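You operate a simulated robot arm through the tools that you are given. There is no shell and no other tool. Be economical: measure what you need, move in short steps, check, and stop when the job is done.

Carry out the task below with a simulated robot arm. There is one attempt and no reset: what you move stays moved.

TASK
Measure the Drip jar's Strength with a clean probe and log it.
Fine: rinse the probe before and after, dock it, set the orange slider to the reading and leave the meter on Strength; the jar, the other sliders, the knobs and the white button stay.

Only the result counts: the job must be done as asked and must still hold three seconds after the hand-in. Knocking over, shifting, dropping, spilling or breaking anything else fails it.

THE ROBOT
A 6-joint arm with a two-finger parallel gripper, fixed in place. Base frame: the origin is at the foot of the arm, x ahead of it, y to its left, z up; the work surface is at about z = 780. Units: mm, degrees, N and s.
With the tool pointing down near the work surface it reaches from about 240 to 640 mm from the base axis. Its first joint turns from -66.0 to 66.0 degrees. Payload 2.7 kg.
The tool frame sits at the grasp point between the pads (the TCP): z along the fingers, y along the line on which they close. The tips reach 23 mm beyond it. Largest opening 94 mm; finger width 38, thickness 10; the body of the gripper, 54 by 96 mm, starts 39 mm behind the TCP.
Orientation is that of the tool frame in the base frame, as a unit quaternion [x, y, z, w]. With the fingers straight down and closing along the base's y, the tool's x points along the base's -x, its y along +y and its z along -z.

THE INTERFACE
- The arm moves only by the tool nudge_tool. Its argument "series" is a list that holds one entry, the list of rows, each a list of 7 numbers: the turn, a rotation vector about the base's x, y, z in degrees, then the shift along the base's x, y, z in mm, then the finger opening in mm, from 0 to 94. In form: [[[ax, ay, az, dx, dy, dz, claw], ...]]. A call has 1 to 12 rows; each row is the pose to reach, as a shift and turn from the pose commanded when the call began. Each row takes 0.2 s and may step no farther than 50 mm and 8.6 degrees from the row before; otherwise, or with a gripper value out of range, the whole call is refused. A pose out of reach is approached as far as the arm can. The call stops where the force on the tool passes 70 N (or 10 N more than at its start, if that is more) or the arm is blocked; 0.2 s more then pass. Each finger travels about 45 mm/s and halts on what it meets, pressing with about 35 N; the grip force reading is that of the motor and also rises with nothing between the fingers. The clock runs only during rows and for 0.2 s after the last one: add rows that repeat a pose to give the fingers time. It gives the time, the measured TCP pose, the force on the tool (base axes), the opening and the grip force at its end, in the units of the frame above (readings bear some noise), with the torque about the TCP (base axes, N m) and any sound that the robot's microphone picked up.
- Cameras (640 x 400 px; columns grow to the right, rows downward): "scene" is fixed at [60.7, -422.4, 1405.9]; the picture's right is [0.89, -0.46, 0.00], its down [-0.26, -0.51, -0.82] and it looks along [0.37, 0.73, -0.57] (base axes); focal length 341 px, centre (320, 200). "wrist" rides on the gripper at [87, 16, -74] in the tool frame; the picture's right is [-0.18, 0.98, 0.00], its down [-0.58, -0.11, -0.81] and it looks along [-0.79, -0.15, 0.59] (tool axes); focal length 243 px, centre (320, 200). There is no depth. A picture from a camera that has moved, and an enlarged one, comes with that camera's place and axes in the base frame and with its lens.
- camera(camera): a new picture of that camera. No time passes.
- close_up(camera, box): a new picture of the part [left, top, right, bottom] of that camera's present view, enlarged. No time passes.
- close_job(): hands the job in; it is judged then, once.

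Work in short steps. Places have to be worked out from the pictures, the camera data and where the tool is seen: move nearer, look again, correct. Check each grasp and each placing, and mend what went wrong. You have 120 turns and 84 pictures in all, those below and enlarged ones among them. Open the gripper and draw the arm clear of the work before you hand the job in, unless the task says otherwise; then end with one line.

The tools are called after ">>>" by a JSON object that holds its "api" and its "payload". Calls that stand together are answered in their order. nudge_tool: Moves the arm, as the interface text tells. Its arguments: {"type":"object","properties":{"series":{"type":"array"}},"required":["series"]} The other tools are called the same way: camera (camera) takes a picture; close_up (camera, box) takes an enlarged picture of a part of a camera's view; close_job () hands the job in.

At the start:

```text
clock: 0.0
eef_pos: [463.7, 20.6, 1194.6]
tool_rot: [0.0, 1.0, 0.0, -0.001]
wrist_force: [0.0, 0.5, 0.7]
wrist_torque: [0.03, 0.0, 0.0]
grip_width: 94.0
grip_force: 0.2
```

scene: 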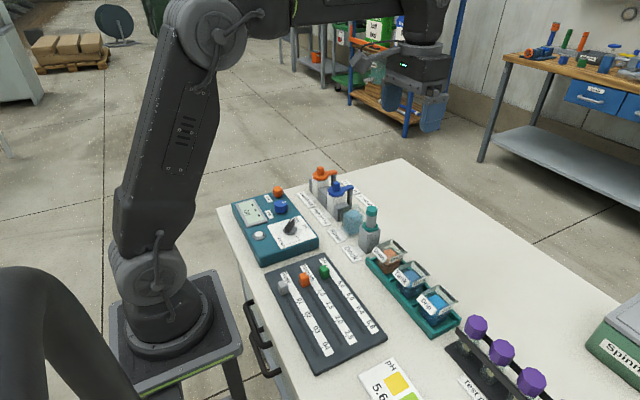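
wrist: 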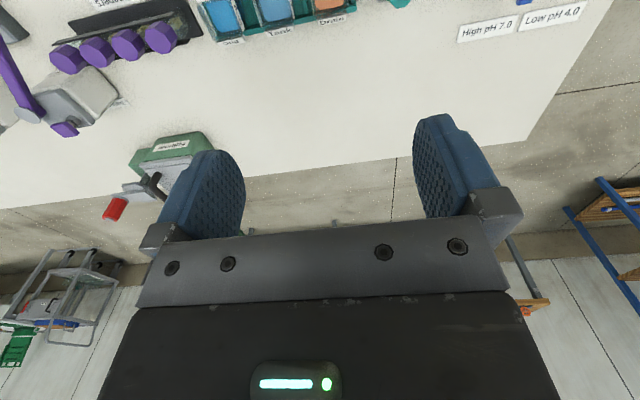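

I'll enlarge the relevant regions of the scene to identify the meter, the probe, the jars and the sliders.

>>> {"api": "close_up", "payload": {"camera": "scene", "box": [220, 160, 400, 272]}}

>>> {"api": "close_up", "payload": {"camera": "scene", "box": [340, 200, 480, 340]}}

>>> {"api": "close_up", "payload": {"camera": "scene", "box": [250, 250, 410, 380]}}

```text
3.56 times, centred on (310, 216) of scene
camera zoom: at [60.7, -422.4, 1405.9], right [0.89, -0.46, 0.0], down [-0.26, -0.51, -0.82], along [0.37, 0.73, -0.57], focal length 1211 px, centre (356, 143)
```

zoom: 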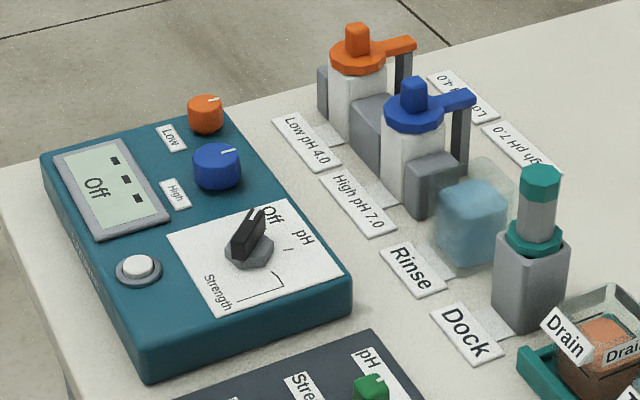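

```text
2.86 times, centred on (410, 270) of scene
camera zoom: at [60.7, -422.4, 1405.9], right [0.89, -0.46, 0.0], down [-0.26, -0.51, -0.82], along [0.37, 0.73, -0.57], focal length 973 px, centre (63, 0)
```

zoom: 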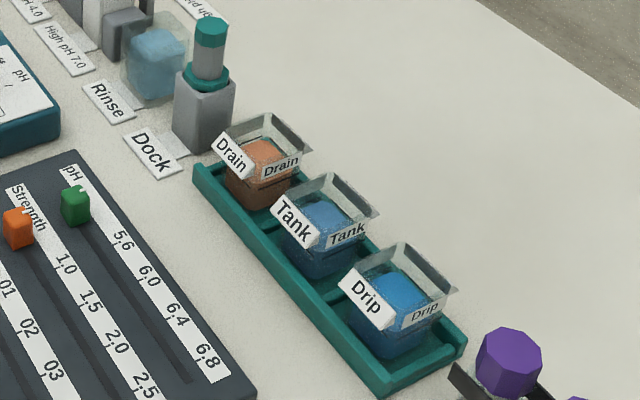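

```text
3.08 times, centred on (330, 315) of scene
camera zoom: at [60.7, -422.4, 1405.9], right [0.89, -0.46, 0.0], down [-0.26, -0.51, -0.82], along [0.37, 0.73, -0.57], focal length 1048 px, centre (289, -154)
```

zoom: 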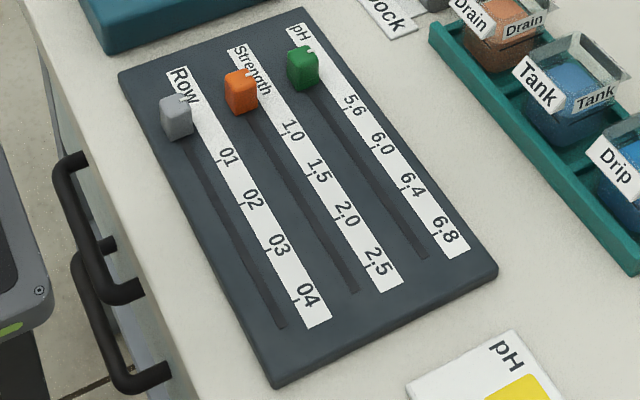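

The dock, rinse cup and jars all appear to lie at about x≈490. I'll back the arm up so the wrist camera views them from a second viewpoint.

>>> {"api": "nudge_tool", "payload": {"series": [[[0, 0, 0, -33, 25, -24, 94], [0, 0, 0, -66, 50, -48, 94], [0, 0, 0, -99, 75, -72, 94], [0, 0, 0, -134, 100, -95, 94], [0, 0, 0, -134, 100, -95, 94]]]}}

>>> {"api": "camera", "payload": {"camera": "wrist"}}

>>> {"api": "close_up", "payload": {"camera": "scene", "box": [230, 180, 330, 270]}}

```text
clock: 1.2
eef_pos: [329.0, 119.4, 1099.8]
tool_rot: [-0.001, 1.0, 0.002, 0.001]
wrist_force: [0.4, 0.0, 0.4]
wrist_torque: [0.0, 0.0, 0.01]
grip_width: 94.2
grip_force: 0.1
```

```text
78 pictures are left
camera wrist: at [242.5, 133.6, 1173.9], right [0.18, 0.98, 0.0], down [0.58, -0.11, 0.81], along [0.79, -0.15, -0.59], focal length 243 px, centre (320, 200)
```

wrist: 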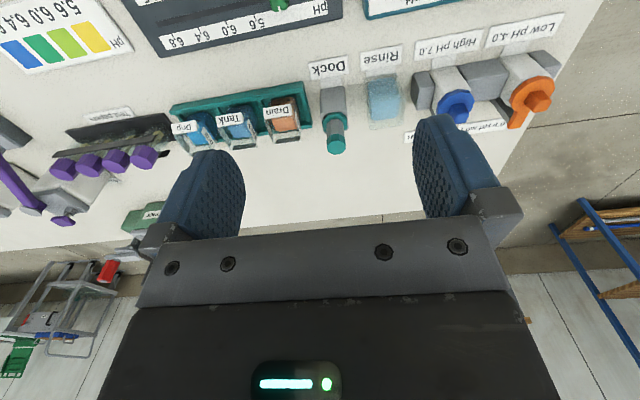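

```text
4.44 times, centred on (280, 225) of scene
camera zoom: at [60.7, -422.4, 1405.9], right [0.89, -0.46, 0.0], down [-0.26, -0.51, -0.82], along [0.37, 0.73, -0.57], focal length 1514 px, centre (498, 89)
```

zoom: 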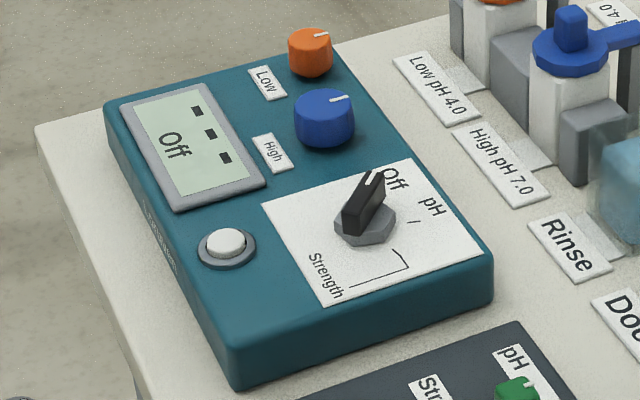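

The text faces the robot side: "up" on the meter is +x and "right" is −y. The selector is near (312, 243), with Off about 40° towards +y and Strength about 75° towards −y, so I hover above it with a matching yaw.

>>> {"api": "nudge_tool", "payload": {"series": [[[0, 0, 8, -3, 25, -36, 80], [0, 0, 16, -6, 50, -72, 70], [0, 0, 24, -10, 75, -108, 60], [0, 0, 32, -14, 100, -144, 50], [0, 0, 40, -17, 124, -180, 44], [0, 0, 40, -17, 124, -180, 44], [0, 0, 40, -17, 124, -180, 44]]]}}

>>> {"api": "camera", "payload": {"camera": "wrist"}}

>>> {"api": "close_up", "payload": {"camera": "scene", "box": [230, 150, 350, 260]}}

```text
clock: 2.8
eef_pos: [313.9, 245.1, 918.0]
tool_rot: [-0.344, 0.939, 0.0, 0.0]
wrist_force: [-0.7, 0.1, -0.8]
wrist_torque: [0.03, -0.03, 0.0]
grip_width: 44.1
grip_force: 0.0
```

```text
76 pictures are left
camera wrist: at [236.0, 199.9, 992.7], right [-0.49, 0.87, 0.0], down [0.51, 0.29, 0.81], along [0.7, 0.4, -0.59], focal length 243 px, centre (320, 200)
```

wrist: 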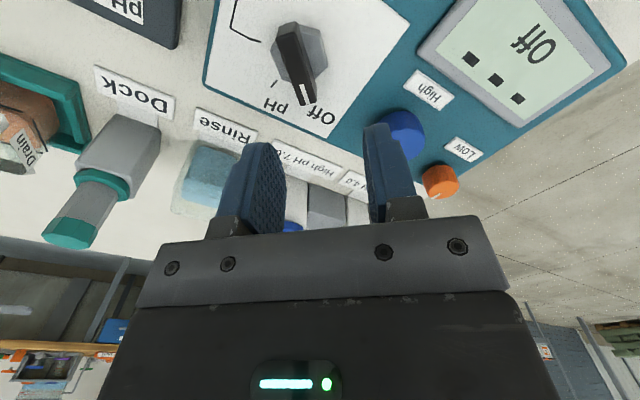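

```text
3.64 times, centred on (290, 205) of scene
camera zoom: at [60.7, -422.4, 1405.9], right [0.89, -0.46, 0.0], down [-0.26, -0.51, -0.82], along [0.37, 0.73, -0.57], focal length 1239 px, centre (429, 182)
```

zoom: 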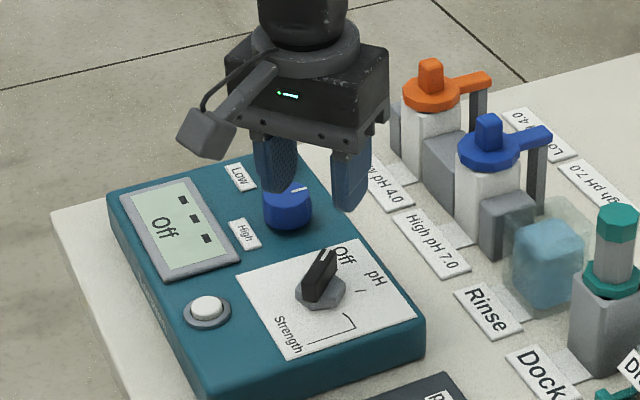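

Triangulating both views gives panel z≈832, the blade centre near (300, 222), its top at z≈858, and the blade along +40°. I'll go down around the blade without closing yet and look.

>>> {"api": "nudge_tool", "payload": {"series": [[[0, 0, 0, -13, -22, -10, 44], [0, 0, 0, -13, -22, -25, 44], [0, 0, 0, -13, -22, -38, 44], [0, 0, 0, -13, -22, -38, 44]]]}}

>>> {"api": "close_up", "payload": {"camera": "wrist", "box": [200, 60, 440, 260]}}

>>> {"api": "close_up", "payload": {"camera": "scene", "box": [240, 180, 330, 260]}}

```text
clock: 3.8
eef_pos: [300.6, 221.5, 880.2]
tool_rot: [-0.342, 0.94, 0.001, 0.0]
wrist_force: [-0.4, 0.4, 0.6]
wrist_torque: [0.02, -0.03, -0.04]
grip_width: 44.2
grip_force: 0.0
```

```text
2.00 times, centred on (320, 160) of wrist
camera zoom: at [223.6, 177.9, 954.3], right [-0.49, 0.87, 0.0], down [0.51, 0.29, 0.81], along [0.7, 0.4, -0.59], focal length 485 px, centre (320, 280)
```

zoom: 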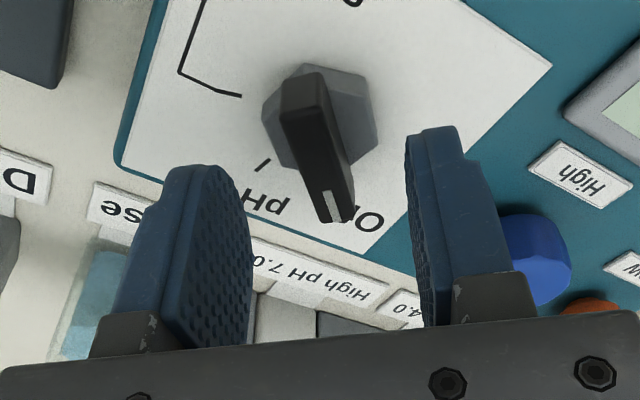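

```text
5.00 times, centred on (285, 220) of scene
camera zoom: at [60.7, -422.4, 1405.9], right [0.89, -0.46, 0.0], down [-0.26, -0.51, -0.82], along [0.37, 0.73, -0.57], focal length 1703 px, centre (495, 100)
```

zoom: 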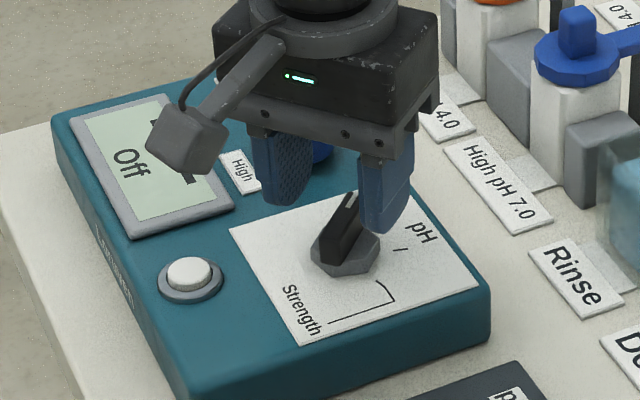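

In the wrist view the blade is centred between the fingers, with its top at about z 857 and the hex below it near 840. I'll lower 13 mm and close on it.

>>> {"api": "nudge_tool", "payload": {"series": [[[0, 0, 0, 0, 0, -7, 44], [0, 0, 0, 0, 0, -13, 44], [0, 0, 0, 0, 0, -13, 30], [0, 0, 0, 0, 0, -13, 20], [0, 0, 0, 0, 0, -13, 10], [0, 0, 0, 0, 0, -13, 6]]]}}

>>> {"api": "close_up", "payload": {"camera": "wrist", "box": [200, 60, 440, 260]}}

```text
clock: 5.2
eef_pos: [300.6, 221.7, 866.6]
tool_rot: [-0.343, 0.939, -0.001, 0.001]
wrist_force: [7.9, -11.0, -0.5]
wrist_torque: [-0.28, -0.14, -0.08]
grip_width: 11.7
grip_force: 36.2
```

```text
2.00 times, centred on (320, 160) of wrist
camera zoom: at [223.1, 177.0, 941.6], right [-0.49, 0.87, 0.0], down [0.52, 0.29, 0.81], along [0.7, 0.4, -0.59], focal length 485 px, centre (320, 280)
```

zoom: 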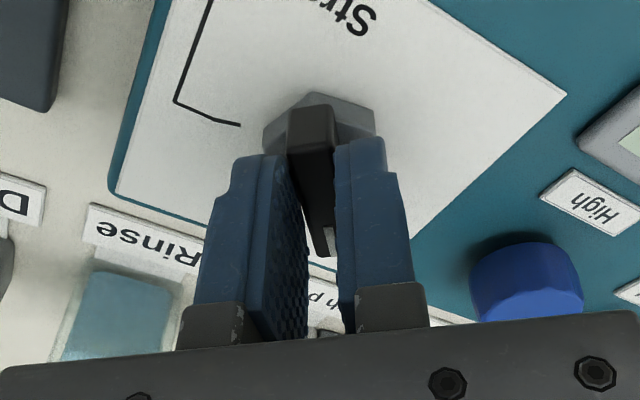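

The blade is gripped (11.7 mm) with a mild side load, so I'll bring the tool 1–2 mm toward the load and turn the selector clockwise in steps.

>>> {"api": "nudge_tool", "payload": {"series": [[[0, 0, 0, 1, -1.5, 0, 6], [0, 0, -8, 1, -1.5, 0, 6], [0, 0, -16, 1, -1.5, 0, 6], [0, 0, -24, 1, -1.5, 0, 6], [0, 0, -32, 1, -1.5, 0, 6], [0, 0, -40, 1, -1.5, 0, 6], [0, 0, -48, 1, -1.5, 0, 6]]]}}

>>> {"api": "close_up", "payload": {"camera": "scene", "box": [240, 180, 330, 260]}}

```text
clock: 6.8
eef_pos: [299.8, 225.7, 867.9]
tool_rot: [0.068, 0.998, 0.003, 0.002]
wrist_force: [-25.7, 52.2, -25.8]
wrist_torque: [0.94, 0.62, 0.26]
grip_width: 11.9
grip_force: 45.1
```

```text
5.00 times, centred on (285, 220) of scene
camera zoom: at [60.3, -421.0, 1406.4], right [0.89, -0.46, 0.0], down [-0.26, -0.51, -0.82], along [0.37, 0.73, -0.57], focal length 1703 px, centre (495, 100)
```

zoom: 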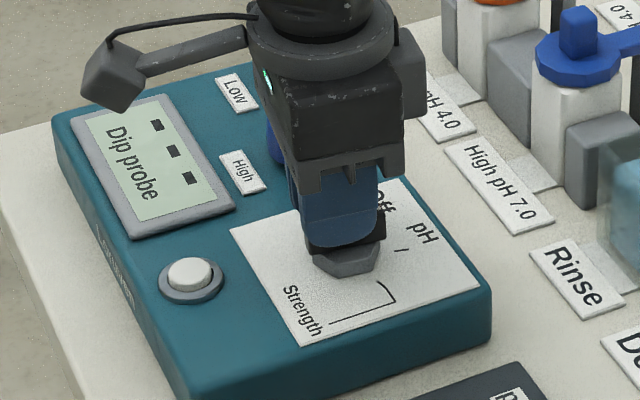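

The LCD now says "Dip probe", and the side load shows the pivot is about 7 mm ahead along the blade, near (306, 226). I'll relieve that and keep turning along the proper arc.

>>> {"api": "nudge_tool", "payload": {"series": [[[0, 0, 0, -2.6, 6.8, 0, 6], [0, 0, -8, -2.4, 7.8, 0, 6], [0, 0, -16, -2, 8.6, 0, 6], [0, 0, -24, -1.5, 9.5, 0, 6], [0, 0, -32, -1, 10.3, 0, 6], [0, 0, -40, -0.3, 11, 0, 6], [0, 0, -48, 0.5, 11.6, 0, 6], [0, 0, -56, 1.3, 12.2, 0, 6]]]}}

>>> {"api": "close_up", "payload": {"camera": "scene", "box": [240, 180, 330, 260]}}

```text
clock: 8.6
eef_pos: [302.2, 229.1, 867.9]
tool_rot: [0.532, 0.847, -0.002, -0.001]
wrist_force: [12.9, -36.9, -4.9]
wrist_torque: [-0.64, -0.22, -0.01]
grip_width: 11.9
grip_force: 45.0
```

```text
5.00 times, centred on (285, 220) of scene
camera zoom: at [61.0, -423.2, 1405.7], right [0.89, -0.46, 0.0], down [-0.26, -0.51, -0.82], along [0.37, 0.73, -0.57], focal length 1703 px, centre (495, 100)
```

zoom: 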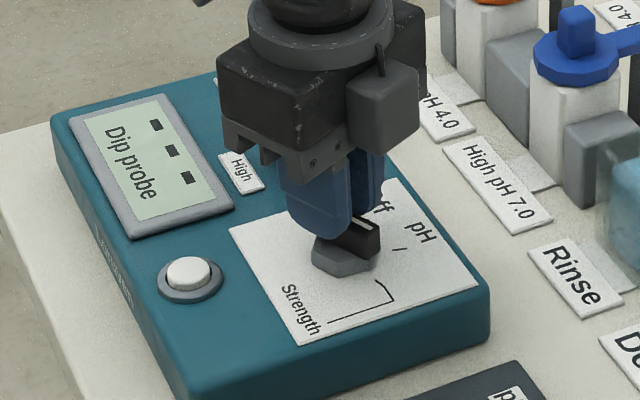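

The blade is at −64° with the load pushing −y. I'll relax that and turn the last 11° or so to −75°.

>>> {"api": "nudge_tool", "payload": {"series": [[[0, 0, 0, 0, -3, 0, 6], [0, 0, -6, 0.5, -3, 0, 6], [0, 0, -11, 1, -3, 0, 6], [0, 0, -11, 1, -3, 0, 6]]]}}

>>> {"api": "close_up", "payload": {"camera": "wrist", "box": [200, 40, 440, 240]}}

```text
clock: 9.6
eef_pos: [302.0, 231.4, 866.8]
tool_rot: [0.609, 0.793, 0.0, 0.001]
wrist_force: [5.2, -2.9, -26.9]
wrist_torque: [-0.29, -0.21, 0.05]
grip_width: 11.4
grip_force: 45.0
```

```text
2.00 times, centred on (320, 140) of wrist
camera zoom: at [295.7, 317.1, 941.8], right [1.0, 0.08, 0.0], down [0.04, -0.59, 0.81], along [0.06, -0.8, -0.59], focal length 485 px, centre (320, 320)
```

zoom: 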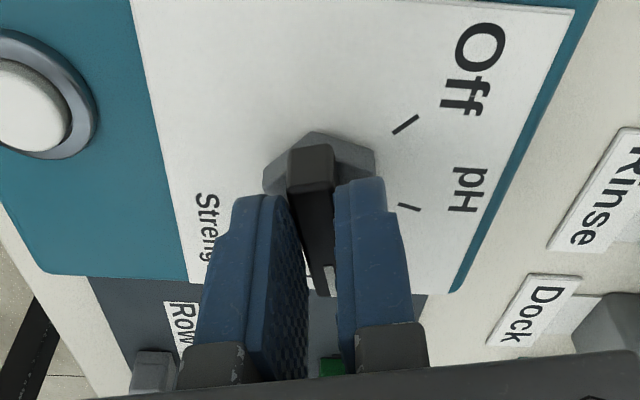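

Tick geometry gives Off ≈ +46°, pH ≈ −16°, so Strength should be ≈ −76°. The tool is at −75°, so I release and raise to check.

>>> {"api": "nudge_tool", "payload": {"series": [[[0, 0, 0, 0, 0, 0, 20], [0, 0, 0, 0, 0, 0, 36], [0, 0, 0, 0, 0, 0, 40], [0, 0, 0, 0, 0, 25, 40], [0, 0, 0, 0, 0, 70, 40], [0, 0, 0, 0, 0, 110, 40], [0, 0, 0, 0, 0, 110, 40]]]}}

>>> {"api": "close_up", "payload": {"camera": "scene", "box": [240, 180, 330, 260]}}

>>> {"api": "camera", "payload": {"camera": "wrist"}}

```text
clock: 11.2
eef_pos: [302.2, 231.0, 977.0]
tool_rot: [0.608, 0.794, 0.0, 0.0]
wrist_force: [-1.1, -0.4, 0.7]
wrist_torque: [0.01, 0.0, -0.01]
grip_width: 39.9
grip_force: 0.1
```

```text
5.00 times, centred on (285, 220) of scene
camera zoom: at [60.7, -422.4, 1405.9], right [0.89, -0.46, 0.0], down [-0.26, -0.51, -0.82], along [0.37, 0.73, -0.57], focal length 1703 px, centre (495, 100)
```

zoom: 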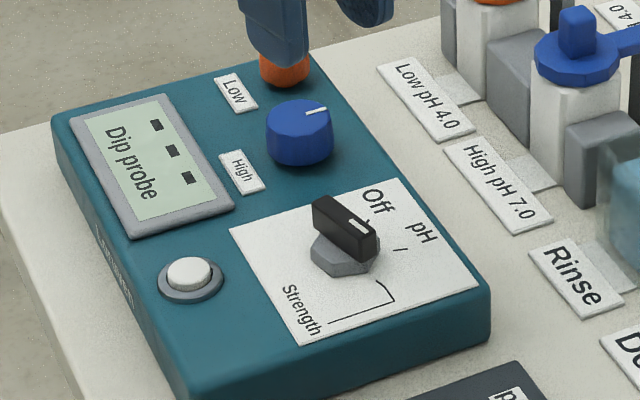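

```text
67 pictures are left
camera wrist: at [294.4, 317.8, 1052.6], right [1.0, 0.08, 0.0], down [0.05, -0.59, 0.81], along [0.06, -0.8, -0.59], focal length 243 px, centre (320, 200)
```

wrist: 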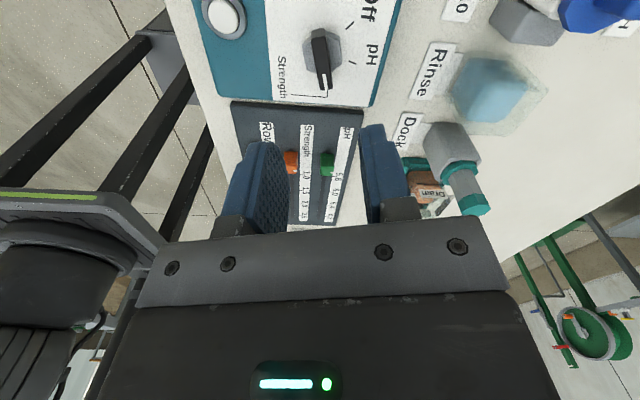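

The pointer now lines up with the Strength line. Next I'll inspect the probe, dock, rinse cup and Drip jar up close from the scene camera.

>>> {"api": "close_up", "payload": {"camera": "scene", "box": [330, 180, 420, 280]}}

>>> {"api": "close_up", "payload": {"camera": "scene", "box": [380, 240, 480, 340]}}

>>> {"api": "close_up", "payload": {"camera": "wrist", "box": [380, 30, 560, 230]}}

```text
4.00 times, centred on (375, 230) of scene
camera zoom: at [60.7, -422.4, 1405.9], right [0.89, -0.46, 0.0], down [-0.26, -0.51, -0.82], along [0.37, 0.73, -0.57], focal length 1363 px, centre (100, 80)
```

zoom: 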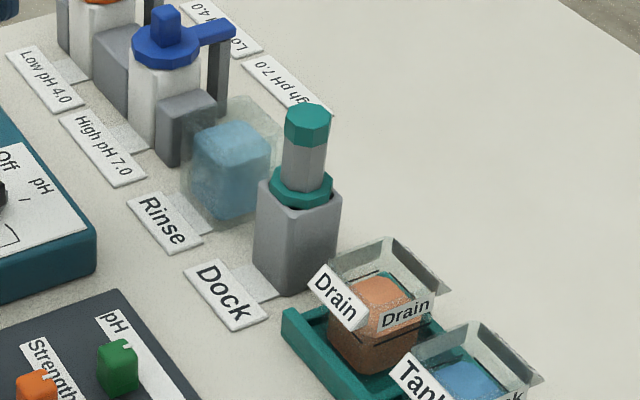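

```text
4.00 times, centred on (430, 290) of scene
camera zoom: at [60.7, -422.4, 1405.9], right [0.89, -0.46, 0.0], down [-0.26, -0.51, -0.82], along [0.37, 0.73, -0.57], focal length 1363 px, centre (-120, -160)
```

zoom: 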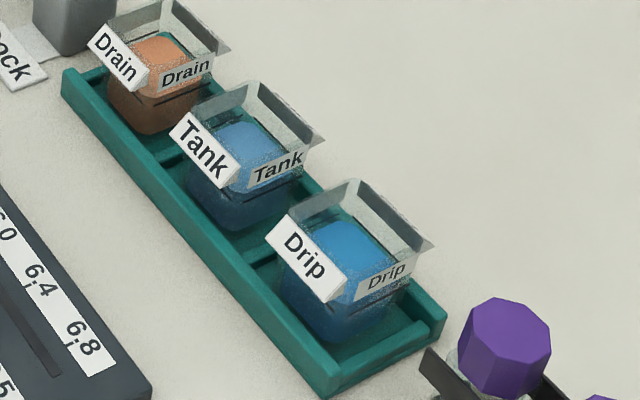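

```text
2.00 times, centred on (470, 130) of wrist
camera zoom: at [294.4, 317.8, 1052.6], right [1.0, 0.08, 0.0], down [0.05, -0.59, 0.81], along [0.06, -0.8, -0.59], focal length 485 px, centre (20, 340)
```

zoom: 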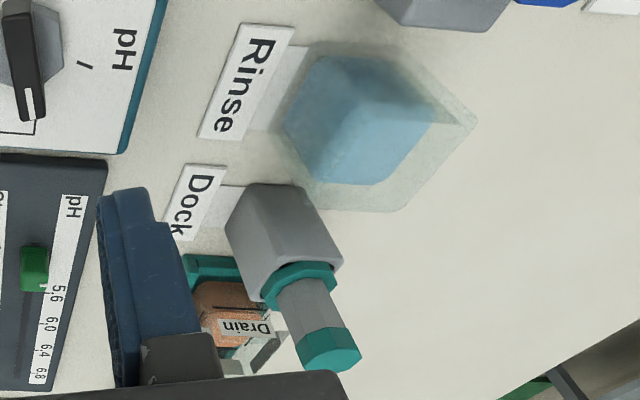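

I'll return the tool to yaw 0 and hover high in front of the probe, to compare the fingertip position with the probe handle in both cameras.

>>> {"api": "nudge_tool", "payload": {"series": [[[0, 0, 7.5, 12, -11, 10, 50], [0, 0, 15, 24, -22, 20, 60], [0, 0, 22.5, 36, -33, 23, 60], [0, 0, 30, 48, -44, 23, 60], [0, 0, 37.5, 60, -55, 23, 60], [0, 0, 45, 76, -66, 23, 60], [0, 0, 52.5, 92, -77, 23, 60], [0, 0, 60, 108, -92, 23, 60], [0, 0, 67.5, 120, -106, 23, 60], [0, 0, 75, 138, -116, 23, 60], [0, 0, 75, 138, -116, 23, 60]]]}}

>>> {"api": "camera", "payload": {"camera": "wrist"}}

>>> {"api": "close_up", "payload": {"camera": "scene", "box": [320, 130, 440, 260]}}

```text
clock: 13.6
eef_pos: [441.4, 113.9, 1001.3]
tool_rot: [-0.003, 1.0, 0.0, -0.001]
wrist_force: [-0.7, -0.4, 0.2]
wrist_torque: [0.0, -0.03, -0.01]
grip_width: 59.9
grip_force: 0.0
```

```text
63 pictures are left
camera wrist: at [354.9, 128.5, 1074.7], right [0.18, 0.98, 0.0], down [0.58, -0.11, 0.81], along [0.79, -0.15, -0.59], focal length 243 px, centre (320, 200)
```

wrist: 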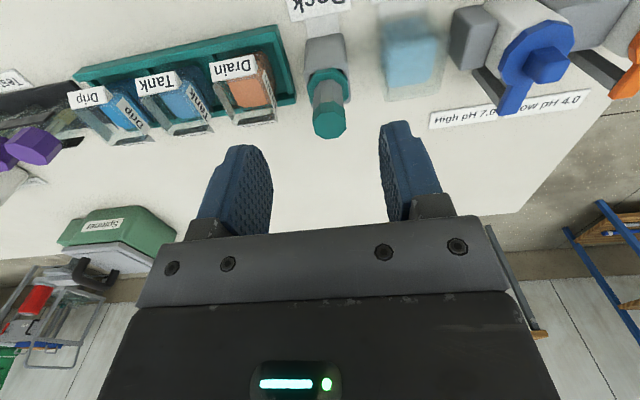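

```text
3.08 times, centred on (380, 195) of scene
camera zoom: at [60.7, -422.4, 1405.9], right [0.89, -0.46, 0.0], down [-0.26, -0.51, -0.82], along [0.37, 0.73, -0.57], focal length 1048 px, centre (135, 215)
```

zoom: 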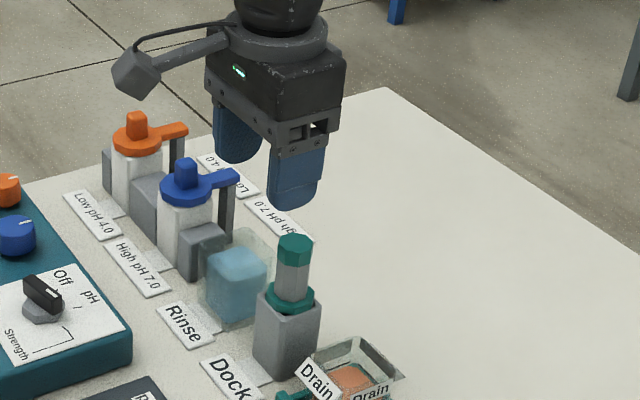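

After correcting the scene view by the visible finger offset, the probe top is near (477, 113, 909). I'll move to just above it and check the alignment.

>>> {"api": "nudge_tool", "payload": {"series": [[[0, 0, 0, 18, -0.5, -15, 60], [0, 0, 0, 36, -1, -38, 60], [0, 0, 0, 36, -1, -44, 60], [0, 0, 0, 36, -1, -44, 60]]]}}

>>> {"api": "close_up", "payload": {"camera": "wrist", "box": [200, 60, 440, 260]}}

>>> {"api": "close_up", "payload": {"camera": "scene", "box": [340, 160, 430, 260]}}

```text
clock: 14.6
eef_pos: [479.4, 112.5, 956.9]
tool_rot: [-0.001, 1.0, 0.0, -0.001]
wrist_force: [0.0, -0.3, -0.4]
wrist_torque: [0.0, 0.04, 0.04]
grip_width: 59.8
grip_force: 0.1
```

```text
2.00 times, centred on (320, 160) of wrist
camera zoom: at [390.7, 126.5, 1030.6], right [0.18, 0.98, 0.0], down [0.58, -0.11, 0.81], along [0.79, -0.15, -0.59], focal length 485 px, centre (320, 280)
```

zoom: 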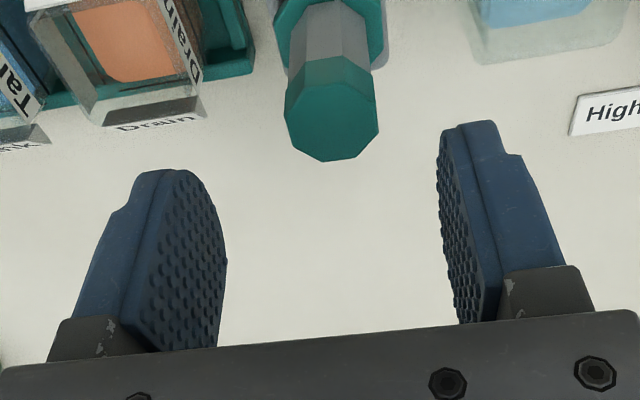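

```text
4.00 times, centred on (385, 210) of scene
camera zoom: at [60.7, -422.4, 1405.9], right [0.89, -0.46, 0.0], down [-0.26, -0.51, -0.82], along [0.37, 0.73, -0.57], focal length 1363 px, centre (60, 160)
```

zoom: 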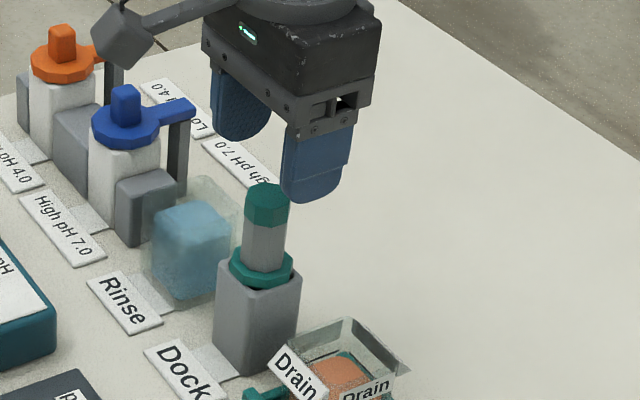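

The cap top is at about (477, 113.5, 909) and about 27 mm wide, in line with the tool. I'll descend around the handle to TCP z≈885 and close.

>>> {"api": "nudge_tool", "payload": {"series": [[[0, 0, 0, -2, 1, -12, 54], [0, 0, 0, -2, 1, -32, 50], [0, 0, 0, -2, 1, -52, 50], [0, 0, 0, -2, 1, -71, 50], [0, 0, 0, -2, 1, -71, 40], [0, 0, 0, -2, 1, -71, 30], [0, 0, 0, -2, 1, -71, 20], [0, 0, 0, -2, 1, -71, 15], [0, 0, 0, -2, 1, -71, 15]]]}}

>>> {"api": "close_up", "payload": {"camera": "scene", "box": [340, 160, 430, 260]}}

>>> {"api": "close_up", "payload": {"camera": "wrist", "box": [200, 60, 440, 260]}}

```text
clock: 16.6
eef_pos: [475.3, 114.5, 884.6]
tool_rot: [0.0, 1.0, 0.0, 0.0]
wrist_force: [-0.1, -0.3, 0.9]
wrist_torque: [0.01, 0.0, -0.01]
grip_width: 25.9
grip_force: 34.6
```

```text
4.00 times, centred on (385, 210) of scene
camera zoom: at [60.7, -422.4, 1405.9], right [0.89, -0.46, 0.0], down [-0.26, -0.51, -0.82], along [0.37, 0.73, -0.57], focal length 1363 px, centre (60, 160)
```

zoom: 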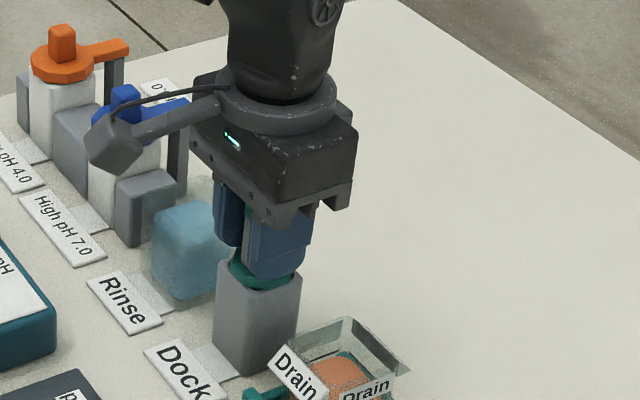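

```text
2.00 times, centred on (320, 160) of wrist
camera zoom: at [388.3, 128.9, 959.4], right [0.18, 0.98, 0.0], down [0.58, -0.11, 0.81], along [0.79, -0.15, -0.59], focal length 485 px, centre (320, 280)
```

zoom: 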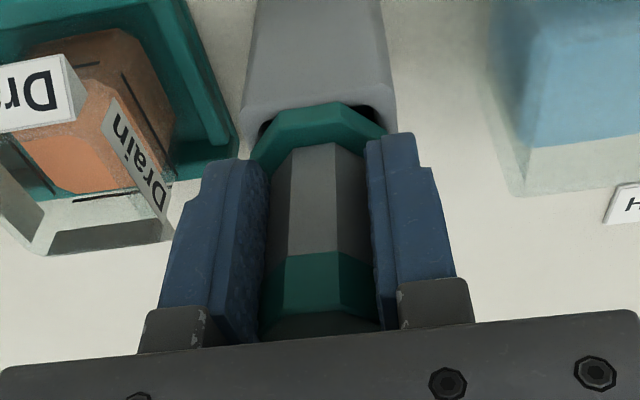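

The grip on the handle is firm (25.9 mm). I'll lift straight up about 110 mm and look at the probe's length.

>>> {"api": "nudge_tool", "payload": {"series": [[[0, 0, 0, 0, 0, 10, 15], [0, 0, 0, 0, 0, 25, 15], [0, 0, 0, 0, 0, 45, 15], [0, 0, 0, 0, 0, 65, 15], [0, 0, 0, 0, 0, 90, 15], [0, 0, 0, 0, 0, 110, 15], [0, 0, 0, 0, 0, 110, 15]]]}}

>>> {"api": "close_up", "payload": {"camera": "scene", "box": [320, 110, 460, 270]}}

>>> {"api": "camera", "payload": {"camera": "wrist"}}

```text
clock: 18.2
eef_pos: [475.6, 115.1, 996.3]
tool_rot: [0.0, 1.0, 0.001, -0.001]
wrist_force: [0.5, 0.4, -1.5]
wrist_torque: [-0.03, 0.01, 0.01]
grip_width: 25.5
grip_force: 34.7
```

```text
2.50 times, centred on (390, 190) of scene
camera zoom: at [60.7, -422.4, 1405.9], right [0.89, -0.46, 0.0], down [-0.26, -0.51, -0.82], along [0.37, 0.73, -0.57], focal length 852 px, centre (145, 225)
```

zoom: 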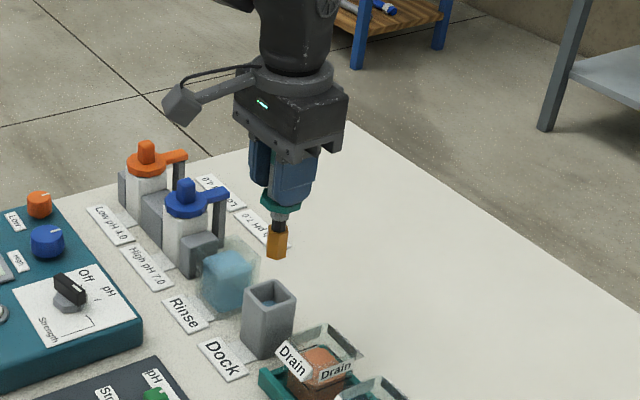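

```text
56 pictures are left
camera wrist: at [389.0, 129.2, 1070.2], right [0.18, 0.98, 0.0], down [0.58, -0.11, 0.81], along [0.79, -0.15, -0.59], focal length 243 px, centre (320, 200)
```

wrist: 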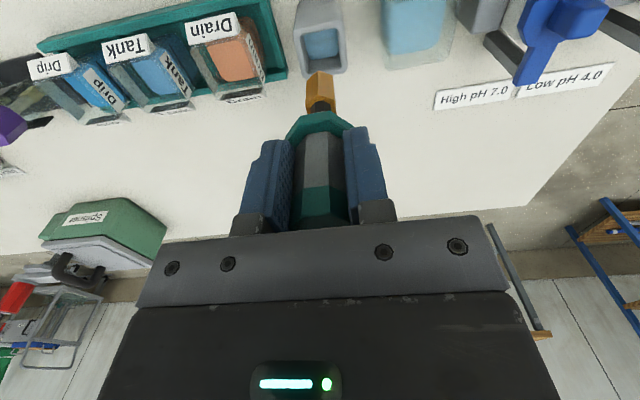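

The probe is out of the dock; its orange tip ends about 85 mm below the TCP. The rinse cup is around (478, 194), so I'll move over it at height and look.

>>> {"api": "nudge_tool", "payload": {"series": [[[0, 0, 0, 0, 26, 0, 15], [0, 0, 0, 1, 52, 0, 15], [0, 0, 0, 2, 79, 0, 15], [0, 0, 0, 2, 79, 0, 15], [0, 0, 0, 2, 79, 0, 15]]]}}

>>> {"api": "close_up", "payload": {"camera": "wrist", "box": [210, 0, 430, 160]}}

>>> {"api": "close_up", "payload": {"camera": "scene", "box": [340, 160, 430, 260]}}

```text
clock: 19.4
eef_pos: [477.9, 193.6, 995.0]
tool_rot: [-0.001, 1.0, 0.0, 0.0]
wrist_force: [-0.3, 0.4, -0.9]
wrist_torque: [-0.02, 0.02, -0.01]
grip_width: 25.3
grip_force: 34.9
```

```text
2.50 times, centred on (320, 80) of wrist
camera zoom: at [390.5, 208.8, 1070.2], right [0.18, 0.98, 0.0], down [0.58, -0.11, 0.81], along [0.79, -0.15, -0.59], focal length 606 px, centre (320, 500)
```

zoom: 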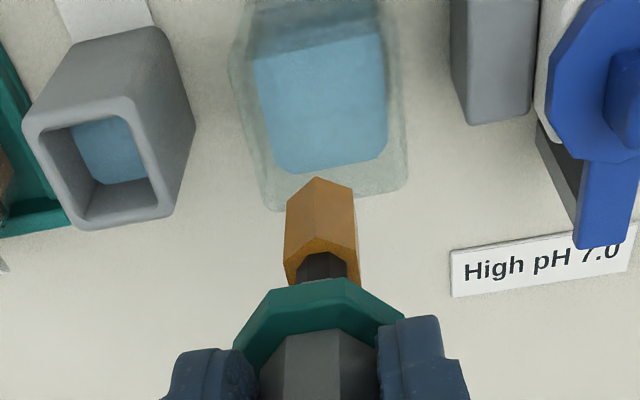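

```text
4.00 times, centred on (385, 210) of scene
camera zoom: at [60.7, -422.4, 1405.9], right [0.89, -0.46, 0.0], down [-0.26, -0.51, -0.82], along [0.37, 0.73, -0.57], focal length 1363 px, centre (60, 160)
```

zoom: 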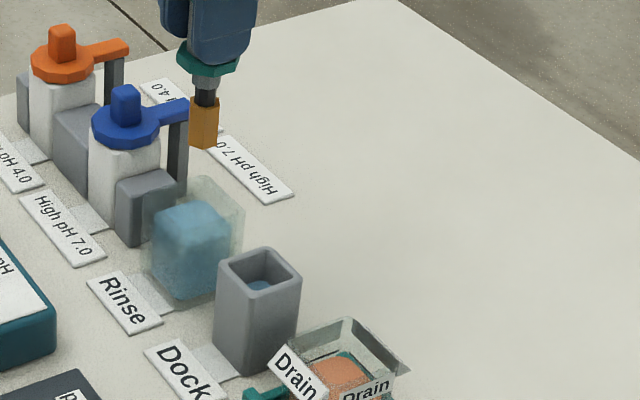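

The probe hangs straight with its tip at z≈893 (about 102 mm below the TCP), centred over the rinse liquid at ~(479, 194). I'll lower it into the cup until the tip is at z≈800.

>>> {"api": "nudge_tool", "payload": {"series": [[[0, 0, 0, 1, 0, -15, 15], [0, 0, 0, 1, 0, -30, 15], [0, 0, 0, 1, 0, -45, 15], [0, 0, 0, 1, 0, -60, 15], [0, 0, 0, 1, 0, -75, 15], [0, 0, 0, 1, 0, -88, 15], [0, 0, 0, 1, 0, -95, 15], [0, 0, 0, 1, 0, -95, 15], [0, 0, 0, 1, 0, -95, 15]]]}}

>>> {"api": "close_up", "payload": {"camera": "scene", "box": [340, 160, 430, 260]}}

>>> {"api": "close_up", "payload": {"camera": "wrist", "box": [210, 0, 430, 160]}}

```text
clock: 21.4
eef_pos: [476.6, 192.3, 901.6]
tool_rot: [-0.001, 1.0, 0.0, 0.0]
wrist_force: [-0.5, 0.0, -1.3]
wrist_torque: [0.02, 0.01, 0.0]
grip_width: 25.9
grip_force: 35.1
```

```text
4.00 times, centred on (385, 210) of scene
camera zoom: at [60.7, -422.4, 1405.9], right [0.89, -0.46, 0.0], down [-0.26, -0.51, -0.82], along [0.37, 0.73, -0.57], focal length 1363 px, centre (60, 160)
```

zoom: 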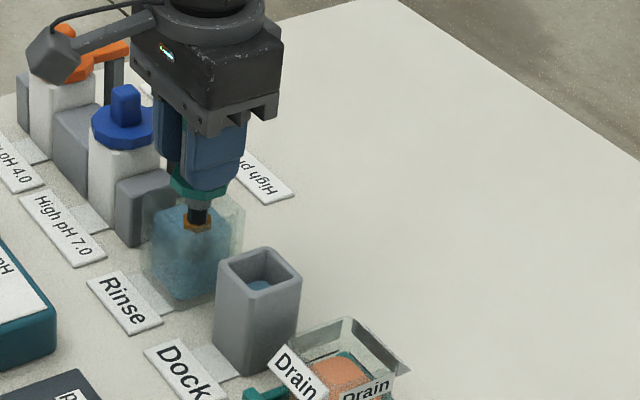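

```text
2.50 times, centred on (320, 80) of wrist
camera zoom: at [390.2, 207.3, 975.9], right [0.18, 0.98, 0.0], down [0.58, -0.11, 0.81], along [0.79, -0.15, -0.59], focal length 606 px, centre (320, 500)
```

zoom: 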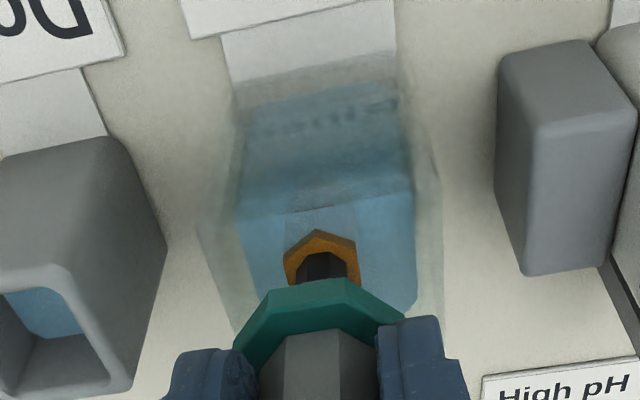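

The orange tip is submerged almost to its top and well centred. I'll go 5 mm deeper, hold a couple of seconds with a tiny swirl, then raise it out.

>>> {"api": "nudge_tool", "payload": {"series": [[[0, 0, 0, 0, 0, -6, 15], [0, 0, 0, 3, 0, -6, 15], [0, 0, 0, 0, 3, -6, 15], [0, 0, 0, -3, 0, -6, 15], [0, 0, 0, 0, -3, -6, 15], [0, 0, 0, 3, 0, -6, 15], [0, 0, 0, 0, 3, -6, 15], [0, 0, 0, -3, 0, -6, 15], [0, 0, 0, 0, -3, -6, 15], [0, 0, 0, 0, 0, -6, 15], [0, 0, 0, 0, 0, -6, 15], [0, 0, 0, 0, 0, -6, 15]]]}}

>>> {"api": "nudge_tool", "payload": {"series": [[[0, 0, 0, 0, 0, 10, 15], [0, 0, 0, 0, 0, 30, 15], [0, 0, 0, 0, 0, 50, 15], [0, 0, 0, 0, 0, 70, 15], [0, 0, 0, 0, 0, 90, 15], [0, 0, 0, 0, 0, 110, 15], [0, 0, 0, 0, 0, 126, 15], [0, 0, 0, 0, 0, 126, 15]]]}}

>>> {"api": "close_up", "payload": {"camera": "scene", "box": [220, 120, 420, 250]}}

```text
clock: 24.0
eef_pos: [479.7, 192.8, 895.2]
tool_rot: [-0.001, 1.0, -0.001, -0.001]
wrist_force: [-1.8, -0.1, -1.0]
wrist_torque: [0.01, 0.04, 0.02]
grip_width: 25.6
grip_force: 35.0
```

```text
clock: 25.8
eef_pos: [480.3, 192.1, 1021.2]
tool_rot: [0.0, 1.0, 0.001, 0.0]
wrist_force: [0.4, 0.7, -1.7]
wrist_torque: [0.0, 0.04, 0.05]
grip_width: 25.8
grip_force: 35.1
```

```text
3.08 times, centred on (320, 185) of scene
camera zoom: at [60.7, -422.4, 1405.9], right [0.89, -0.46, 0.0], down [-0.26, -0.51, -0.82], along [0.37, 0.73, -0.57], focal length 1048 px, centre (320, 246)
```

zoom: 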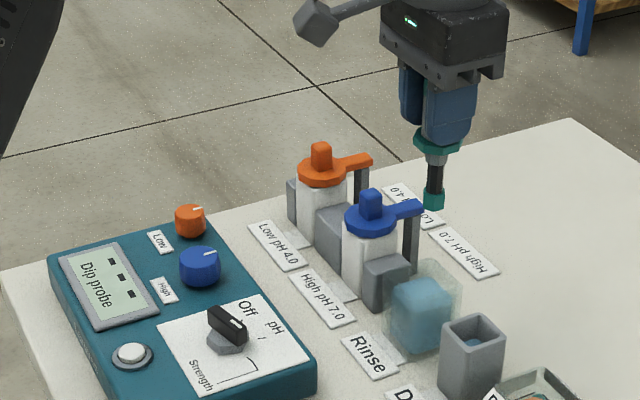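

The tip has turned teal, so it is clean. I'll carry it at height, swinging in front of the other jars, to above the Drip jar at ~(477, −133).

>>> {"api": "nudge_tool", "payload": {"series": [[[0, 0, 0, -20, -38, 0, 15], [0, 0, 0, -45, -76, 0, 15], [0, 0, 0, -60, -118, 0, 15], [0, 0, 0, -60, -162, 0, 15], [0, 0, 0, -60, -206, 0, 15], [0, 0, 0, -60, -250, 0, 15], [0, 0, 0, -45, -288, 0, 15], [0, 0, 0, -20, -312, 0, 15], [0, 0, 0, -3, -325, 0, 15], [0, 0, 0, -3, -325, 0, 15]]]}}

>>> {"api": "close_up", "payload": {"camera": "wrist", "box": [210, 0, 430, 160]}}

>>> {"api": "close_up", "payload": {"camera": "scene", "box": [380, 200, 490, 340]}}

```text
clock: 28.0
eef_pos: [476.1, -132.7, 1021.1]
tool_rot: [-0.001, 1.0, -0.001, 0.0]
wrist_force: [0.5, -0.5, -0.8]
wrist_torque: [0.01, 0.0, -0.02]
grip_width: 25.7
grip_force: 34.9
```

```text
2.50 times, centred on (320, 80) of wrist
camera zoom: at [388.4, -118.0, 1095.2], right [0.18, 0.98, 0.0], down [0.58, -0.11, 0.81], along [0.79, -0.15, -0.59], focal length 606 px, centre (320, 500)
```

zoom: 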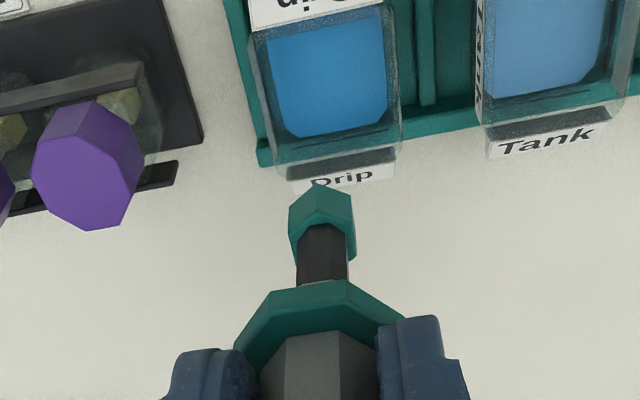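

```text
2.86 times, centred on (435, 270) of scene
camera zoom: at [60.7, -422.4, 1405.9], right [0.89, -0.46, 0.0], down [-0.26, -0.51, -0.82], along [0.37, 0.73, -0.57], focal length 973 px, centre (-9, 0)
```

zoom: 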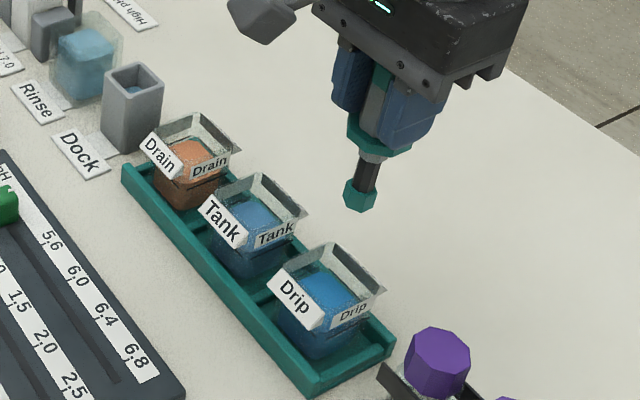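

The liquid surface is about z 827 centred near (478, −131), with the rim at ≈843. I'll lower to TCP ≈902 (tip ≈800) slightly re-centred, hold, and read the meter.

>>> {"api": "nudge_tool", "payload": {"series": [[[0, 0, 0, 1, 1, -20, 15], [0, 0, 0, 2, 1.5, -40, 15], [0, 0, 0, 2, 1.5, -60, 15], [0, 0, 0, 2, 1.5, -78, 15], [0, 0, 0, 2, 1.5, -92, 15], [0, 0, 0, 2, 1.5, -104, 15], [0, 0, 0, 2, 1.5, -114, 15], [0, 0, 0, 2, 1.5, -119, 15], [0, 0, 0, 2, 1.5, -119, 15], [0, 0, 0, 2, 1.5, -119, 15], [0, 0, 0, 2, 1.5, -119, 15]]]}}

>>> {"api": "close_up", "payload": {"camera": "scene", "box": [380, 200, 490, 340]}}

>>> {"api": "close_up", "payload": {"camera": "scene", "box": [240, 185, 320, 245]}}

```text
clock: 30.4
eef_pos: [477.4, -130.6, 902.0]
tool_rot: [-0.001, 1.0, 0.0, 0.0]
wrist_force: [0.2, 0.3, -0.5]
wrist_torque: [0.0, 0.03, 0.04]
grip_width: 25.8
grip_force: 35.2
```

```text
2.86 times, centred on (435, 270) of scene
camera zoom: at [60.7, -422.4, 1405.9], right [0.89, -0.46, 0.0], down [-0.26, -0.51, -0.82], along [0.37, 0.73, -0.57], focal length 973 px, centre (-9, 0)
```

zoom: 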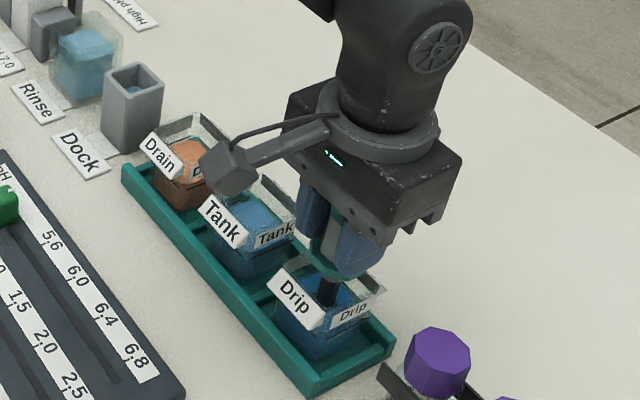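

```text
6.67 times, centred on (280, 215) of scene
camera zoom: at [60.7, -422.4, 1405.9], right [0.89, -0.46, 0.0], down [-0.26, -0.51, -0.82], along [0.37, 0.73, -0.57], focal length 2271 px, centre (587, 100)
```

zoom: 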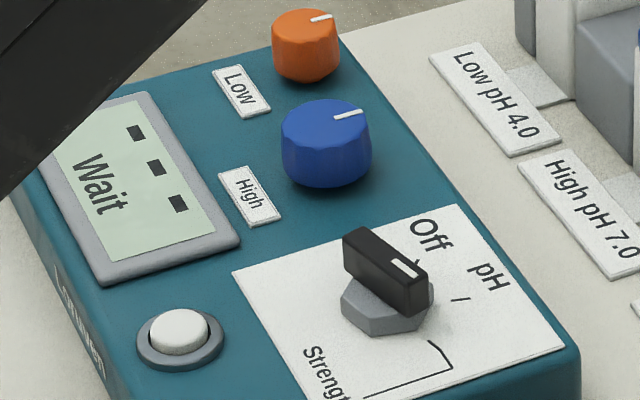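

The meter says "Wait", so I hold still for a few seconds and read again.

>>> {"api": "nudge_tool", "payload": {"series": [[[0, 0, 0, 0, 0, 0, 15], [0, 0, 0, 0, 0, 0, 15], [0, 0, 0, 0, 0, 0, 15], [0, 0, 0, 0, 0, 0, 15], [0, 0, 0, 0, 0, 0, 15], [0, 0, 0, 0, 0, 0, 15], [0, 0, 0, 0, 0, 0, 15], [0, 0, 0, 0, 0, 0, 15], [0, 0, 0, 0, 0, 0, 15], [0, 0, 0, 0, 0, 0, 15], [0, 0, 0, 0, 0, 0, 15], [0, 0, 0, 0, 0, 0, 15]]]}}

>>> {"api": "close_up", "payload": {"camera": "scene", "box": [240, 185, 320, 245]}}

```text
clock: 33.0
eef_pos: [476.3, -128.1, 902.1]
tool_rot: [-0.001, 1.0, 0.0, 0.001]
wrist_force: [-0.4, -0.9, -1.8]
wrist_torque: [0.03, 0.01, 0.02]
grip_width: 25.6
grip_force: 34.8
```

```text
6.67 times, centred on (280, 215) of scene
camera zoom: at [60.7, -422.4, 1405.9], right [0.89, -0.46, 0.0], down [-0.26, -0.51, -0.82], along [0.37, 0.73, -0.57], focal length 2271 px, centre (587, 100)
```

zoom: 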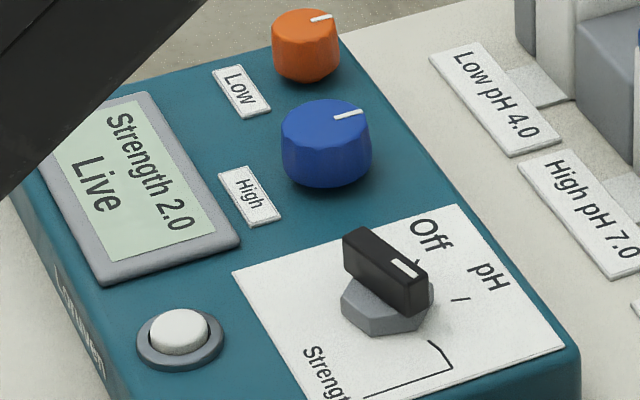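

It reads "Strength 2.0, Live". I'll zoom in once more after a short hold to confirm it is stable.

>>> {"api": "nudge_tool", "payload": {"series": [[[0, 0, 0, 0, 0, 0, 15], [0, 0, 0, 0, 0, 0, 15], [0, 0, 0, 0, 0, 0, 15], [0, 0, 0, 0, 0, 0, 15], [0, 0, 0, 0, 0, 0, 15], [0, 0, 0, 0, 0, 0, 15]]]}}

>>> {"api": "close_up", "payload": {"camera": "scene", "box": [244, 195, 272, 222]}}

```text
clock: 34.4
eef_pos: [475.9, -131.7, 901.0]
tool_rot: [-0.001, 1.0, 0.001, 0.0]
wrist_force: [0.7, 0.1, -0.6]
wrist_torque: [0.03, 0.02, 0.01]
grip_width: 25.9
grip_force: 35.0
```

```text
14.81 times, centred on (258, 208) of scene
camera zoom: at [60.7, -422.4, 1405.9], right [0.89, -0.46, 0.0], down [-0.26, -0.51, -0.82], along [0.37, 0.73, -0.57], focal length 5047 px, centre (1238, 74)
```

zoom: 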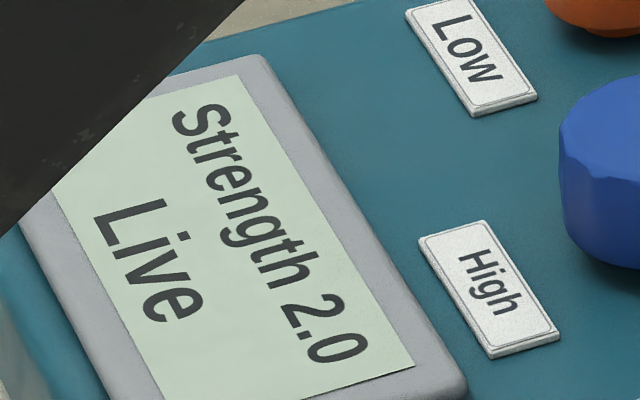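

Stable at 2.0. I'll lift out and carry the probe back around to above the rinse cup.

>>> {"api": "nudge_tool", "payload": {"series": [[[0, 0, 0, 0, 0, 12, 15], [0, 0, 0, 0, 0, 30, 15], [0, 0, 0, 0, 0, 50, 15], [0, 0, 0, 0, 0, 75, 15], [0, 0, 0, 0, 0, 100, 15], [0, 0, 0, 0, 0, 119, 15], [0, 0, 0, -20, 13, 119, 15], [0, 0, 0, -45, 38, 119, 15], [0, 0, 0, -60, 75, 119, 15], [0, 0, 0, -60, 115, 119, 15]]]}}

>>> {"api": "nudge_tool", "payload": {"series": [[[0, 0, 0, 0, 44, 0, 15], [0, 0, 0, 0, 88, 0, 15], [0, 0, 0, 5, 130, 0, 15], [0, 0, 0, 25, 170, 0, 15], [0, 0, 0, 48, 198, 0, 15], [0, 0, 0, 61, 208.5, 0, 15], [0, 0, 0, 61, 208.5, 0, 15], [0, 0, 0, 61, 208.5, 0, 15]]]}}

>>> {"api": "close_up", "payload": {"camera": "wrist", "box": [210, 0, 430, 160]}}

```text
clock: 36.6
eef_pos: [416.8, -13.7, 1019.7]
tool_rot: [-0.001, 1.0, 0.001, 0.001]
wrist_force: [-0.6, 0.2, -1.9]
wrist_torque: [-0.03, 0.02, 0.03]
grip_width: 25.6
grip_force: 34.7
```

```text
clock: 38.4
eef_pos: [477.1, 191.8, 1021.1]
tool_rot: [-0.001, 1.0, 0.0, 0.0]
wrist_force: [0.7, 0.8, -1.3]
wrist_torque: [-0.03, -0.02, -0.01]
grip_width: 25.6
grip_force: 35.0
```

```text
2.50 times, centred on (320, 80) of wrist
camera zoom: at [390.5, 207.0, 1095.8], right [0.18, 0.98, 0.0], down [0.58, -0.11, 0.81], along [0.79, -0.15, -0.59], focal length 606 px, centre (320, 500)
```

zoom: 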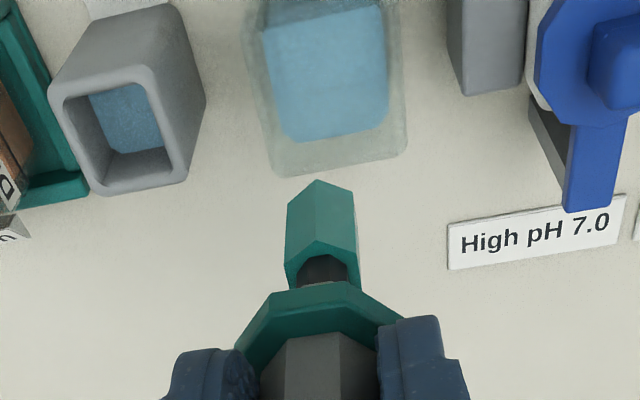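

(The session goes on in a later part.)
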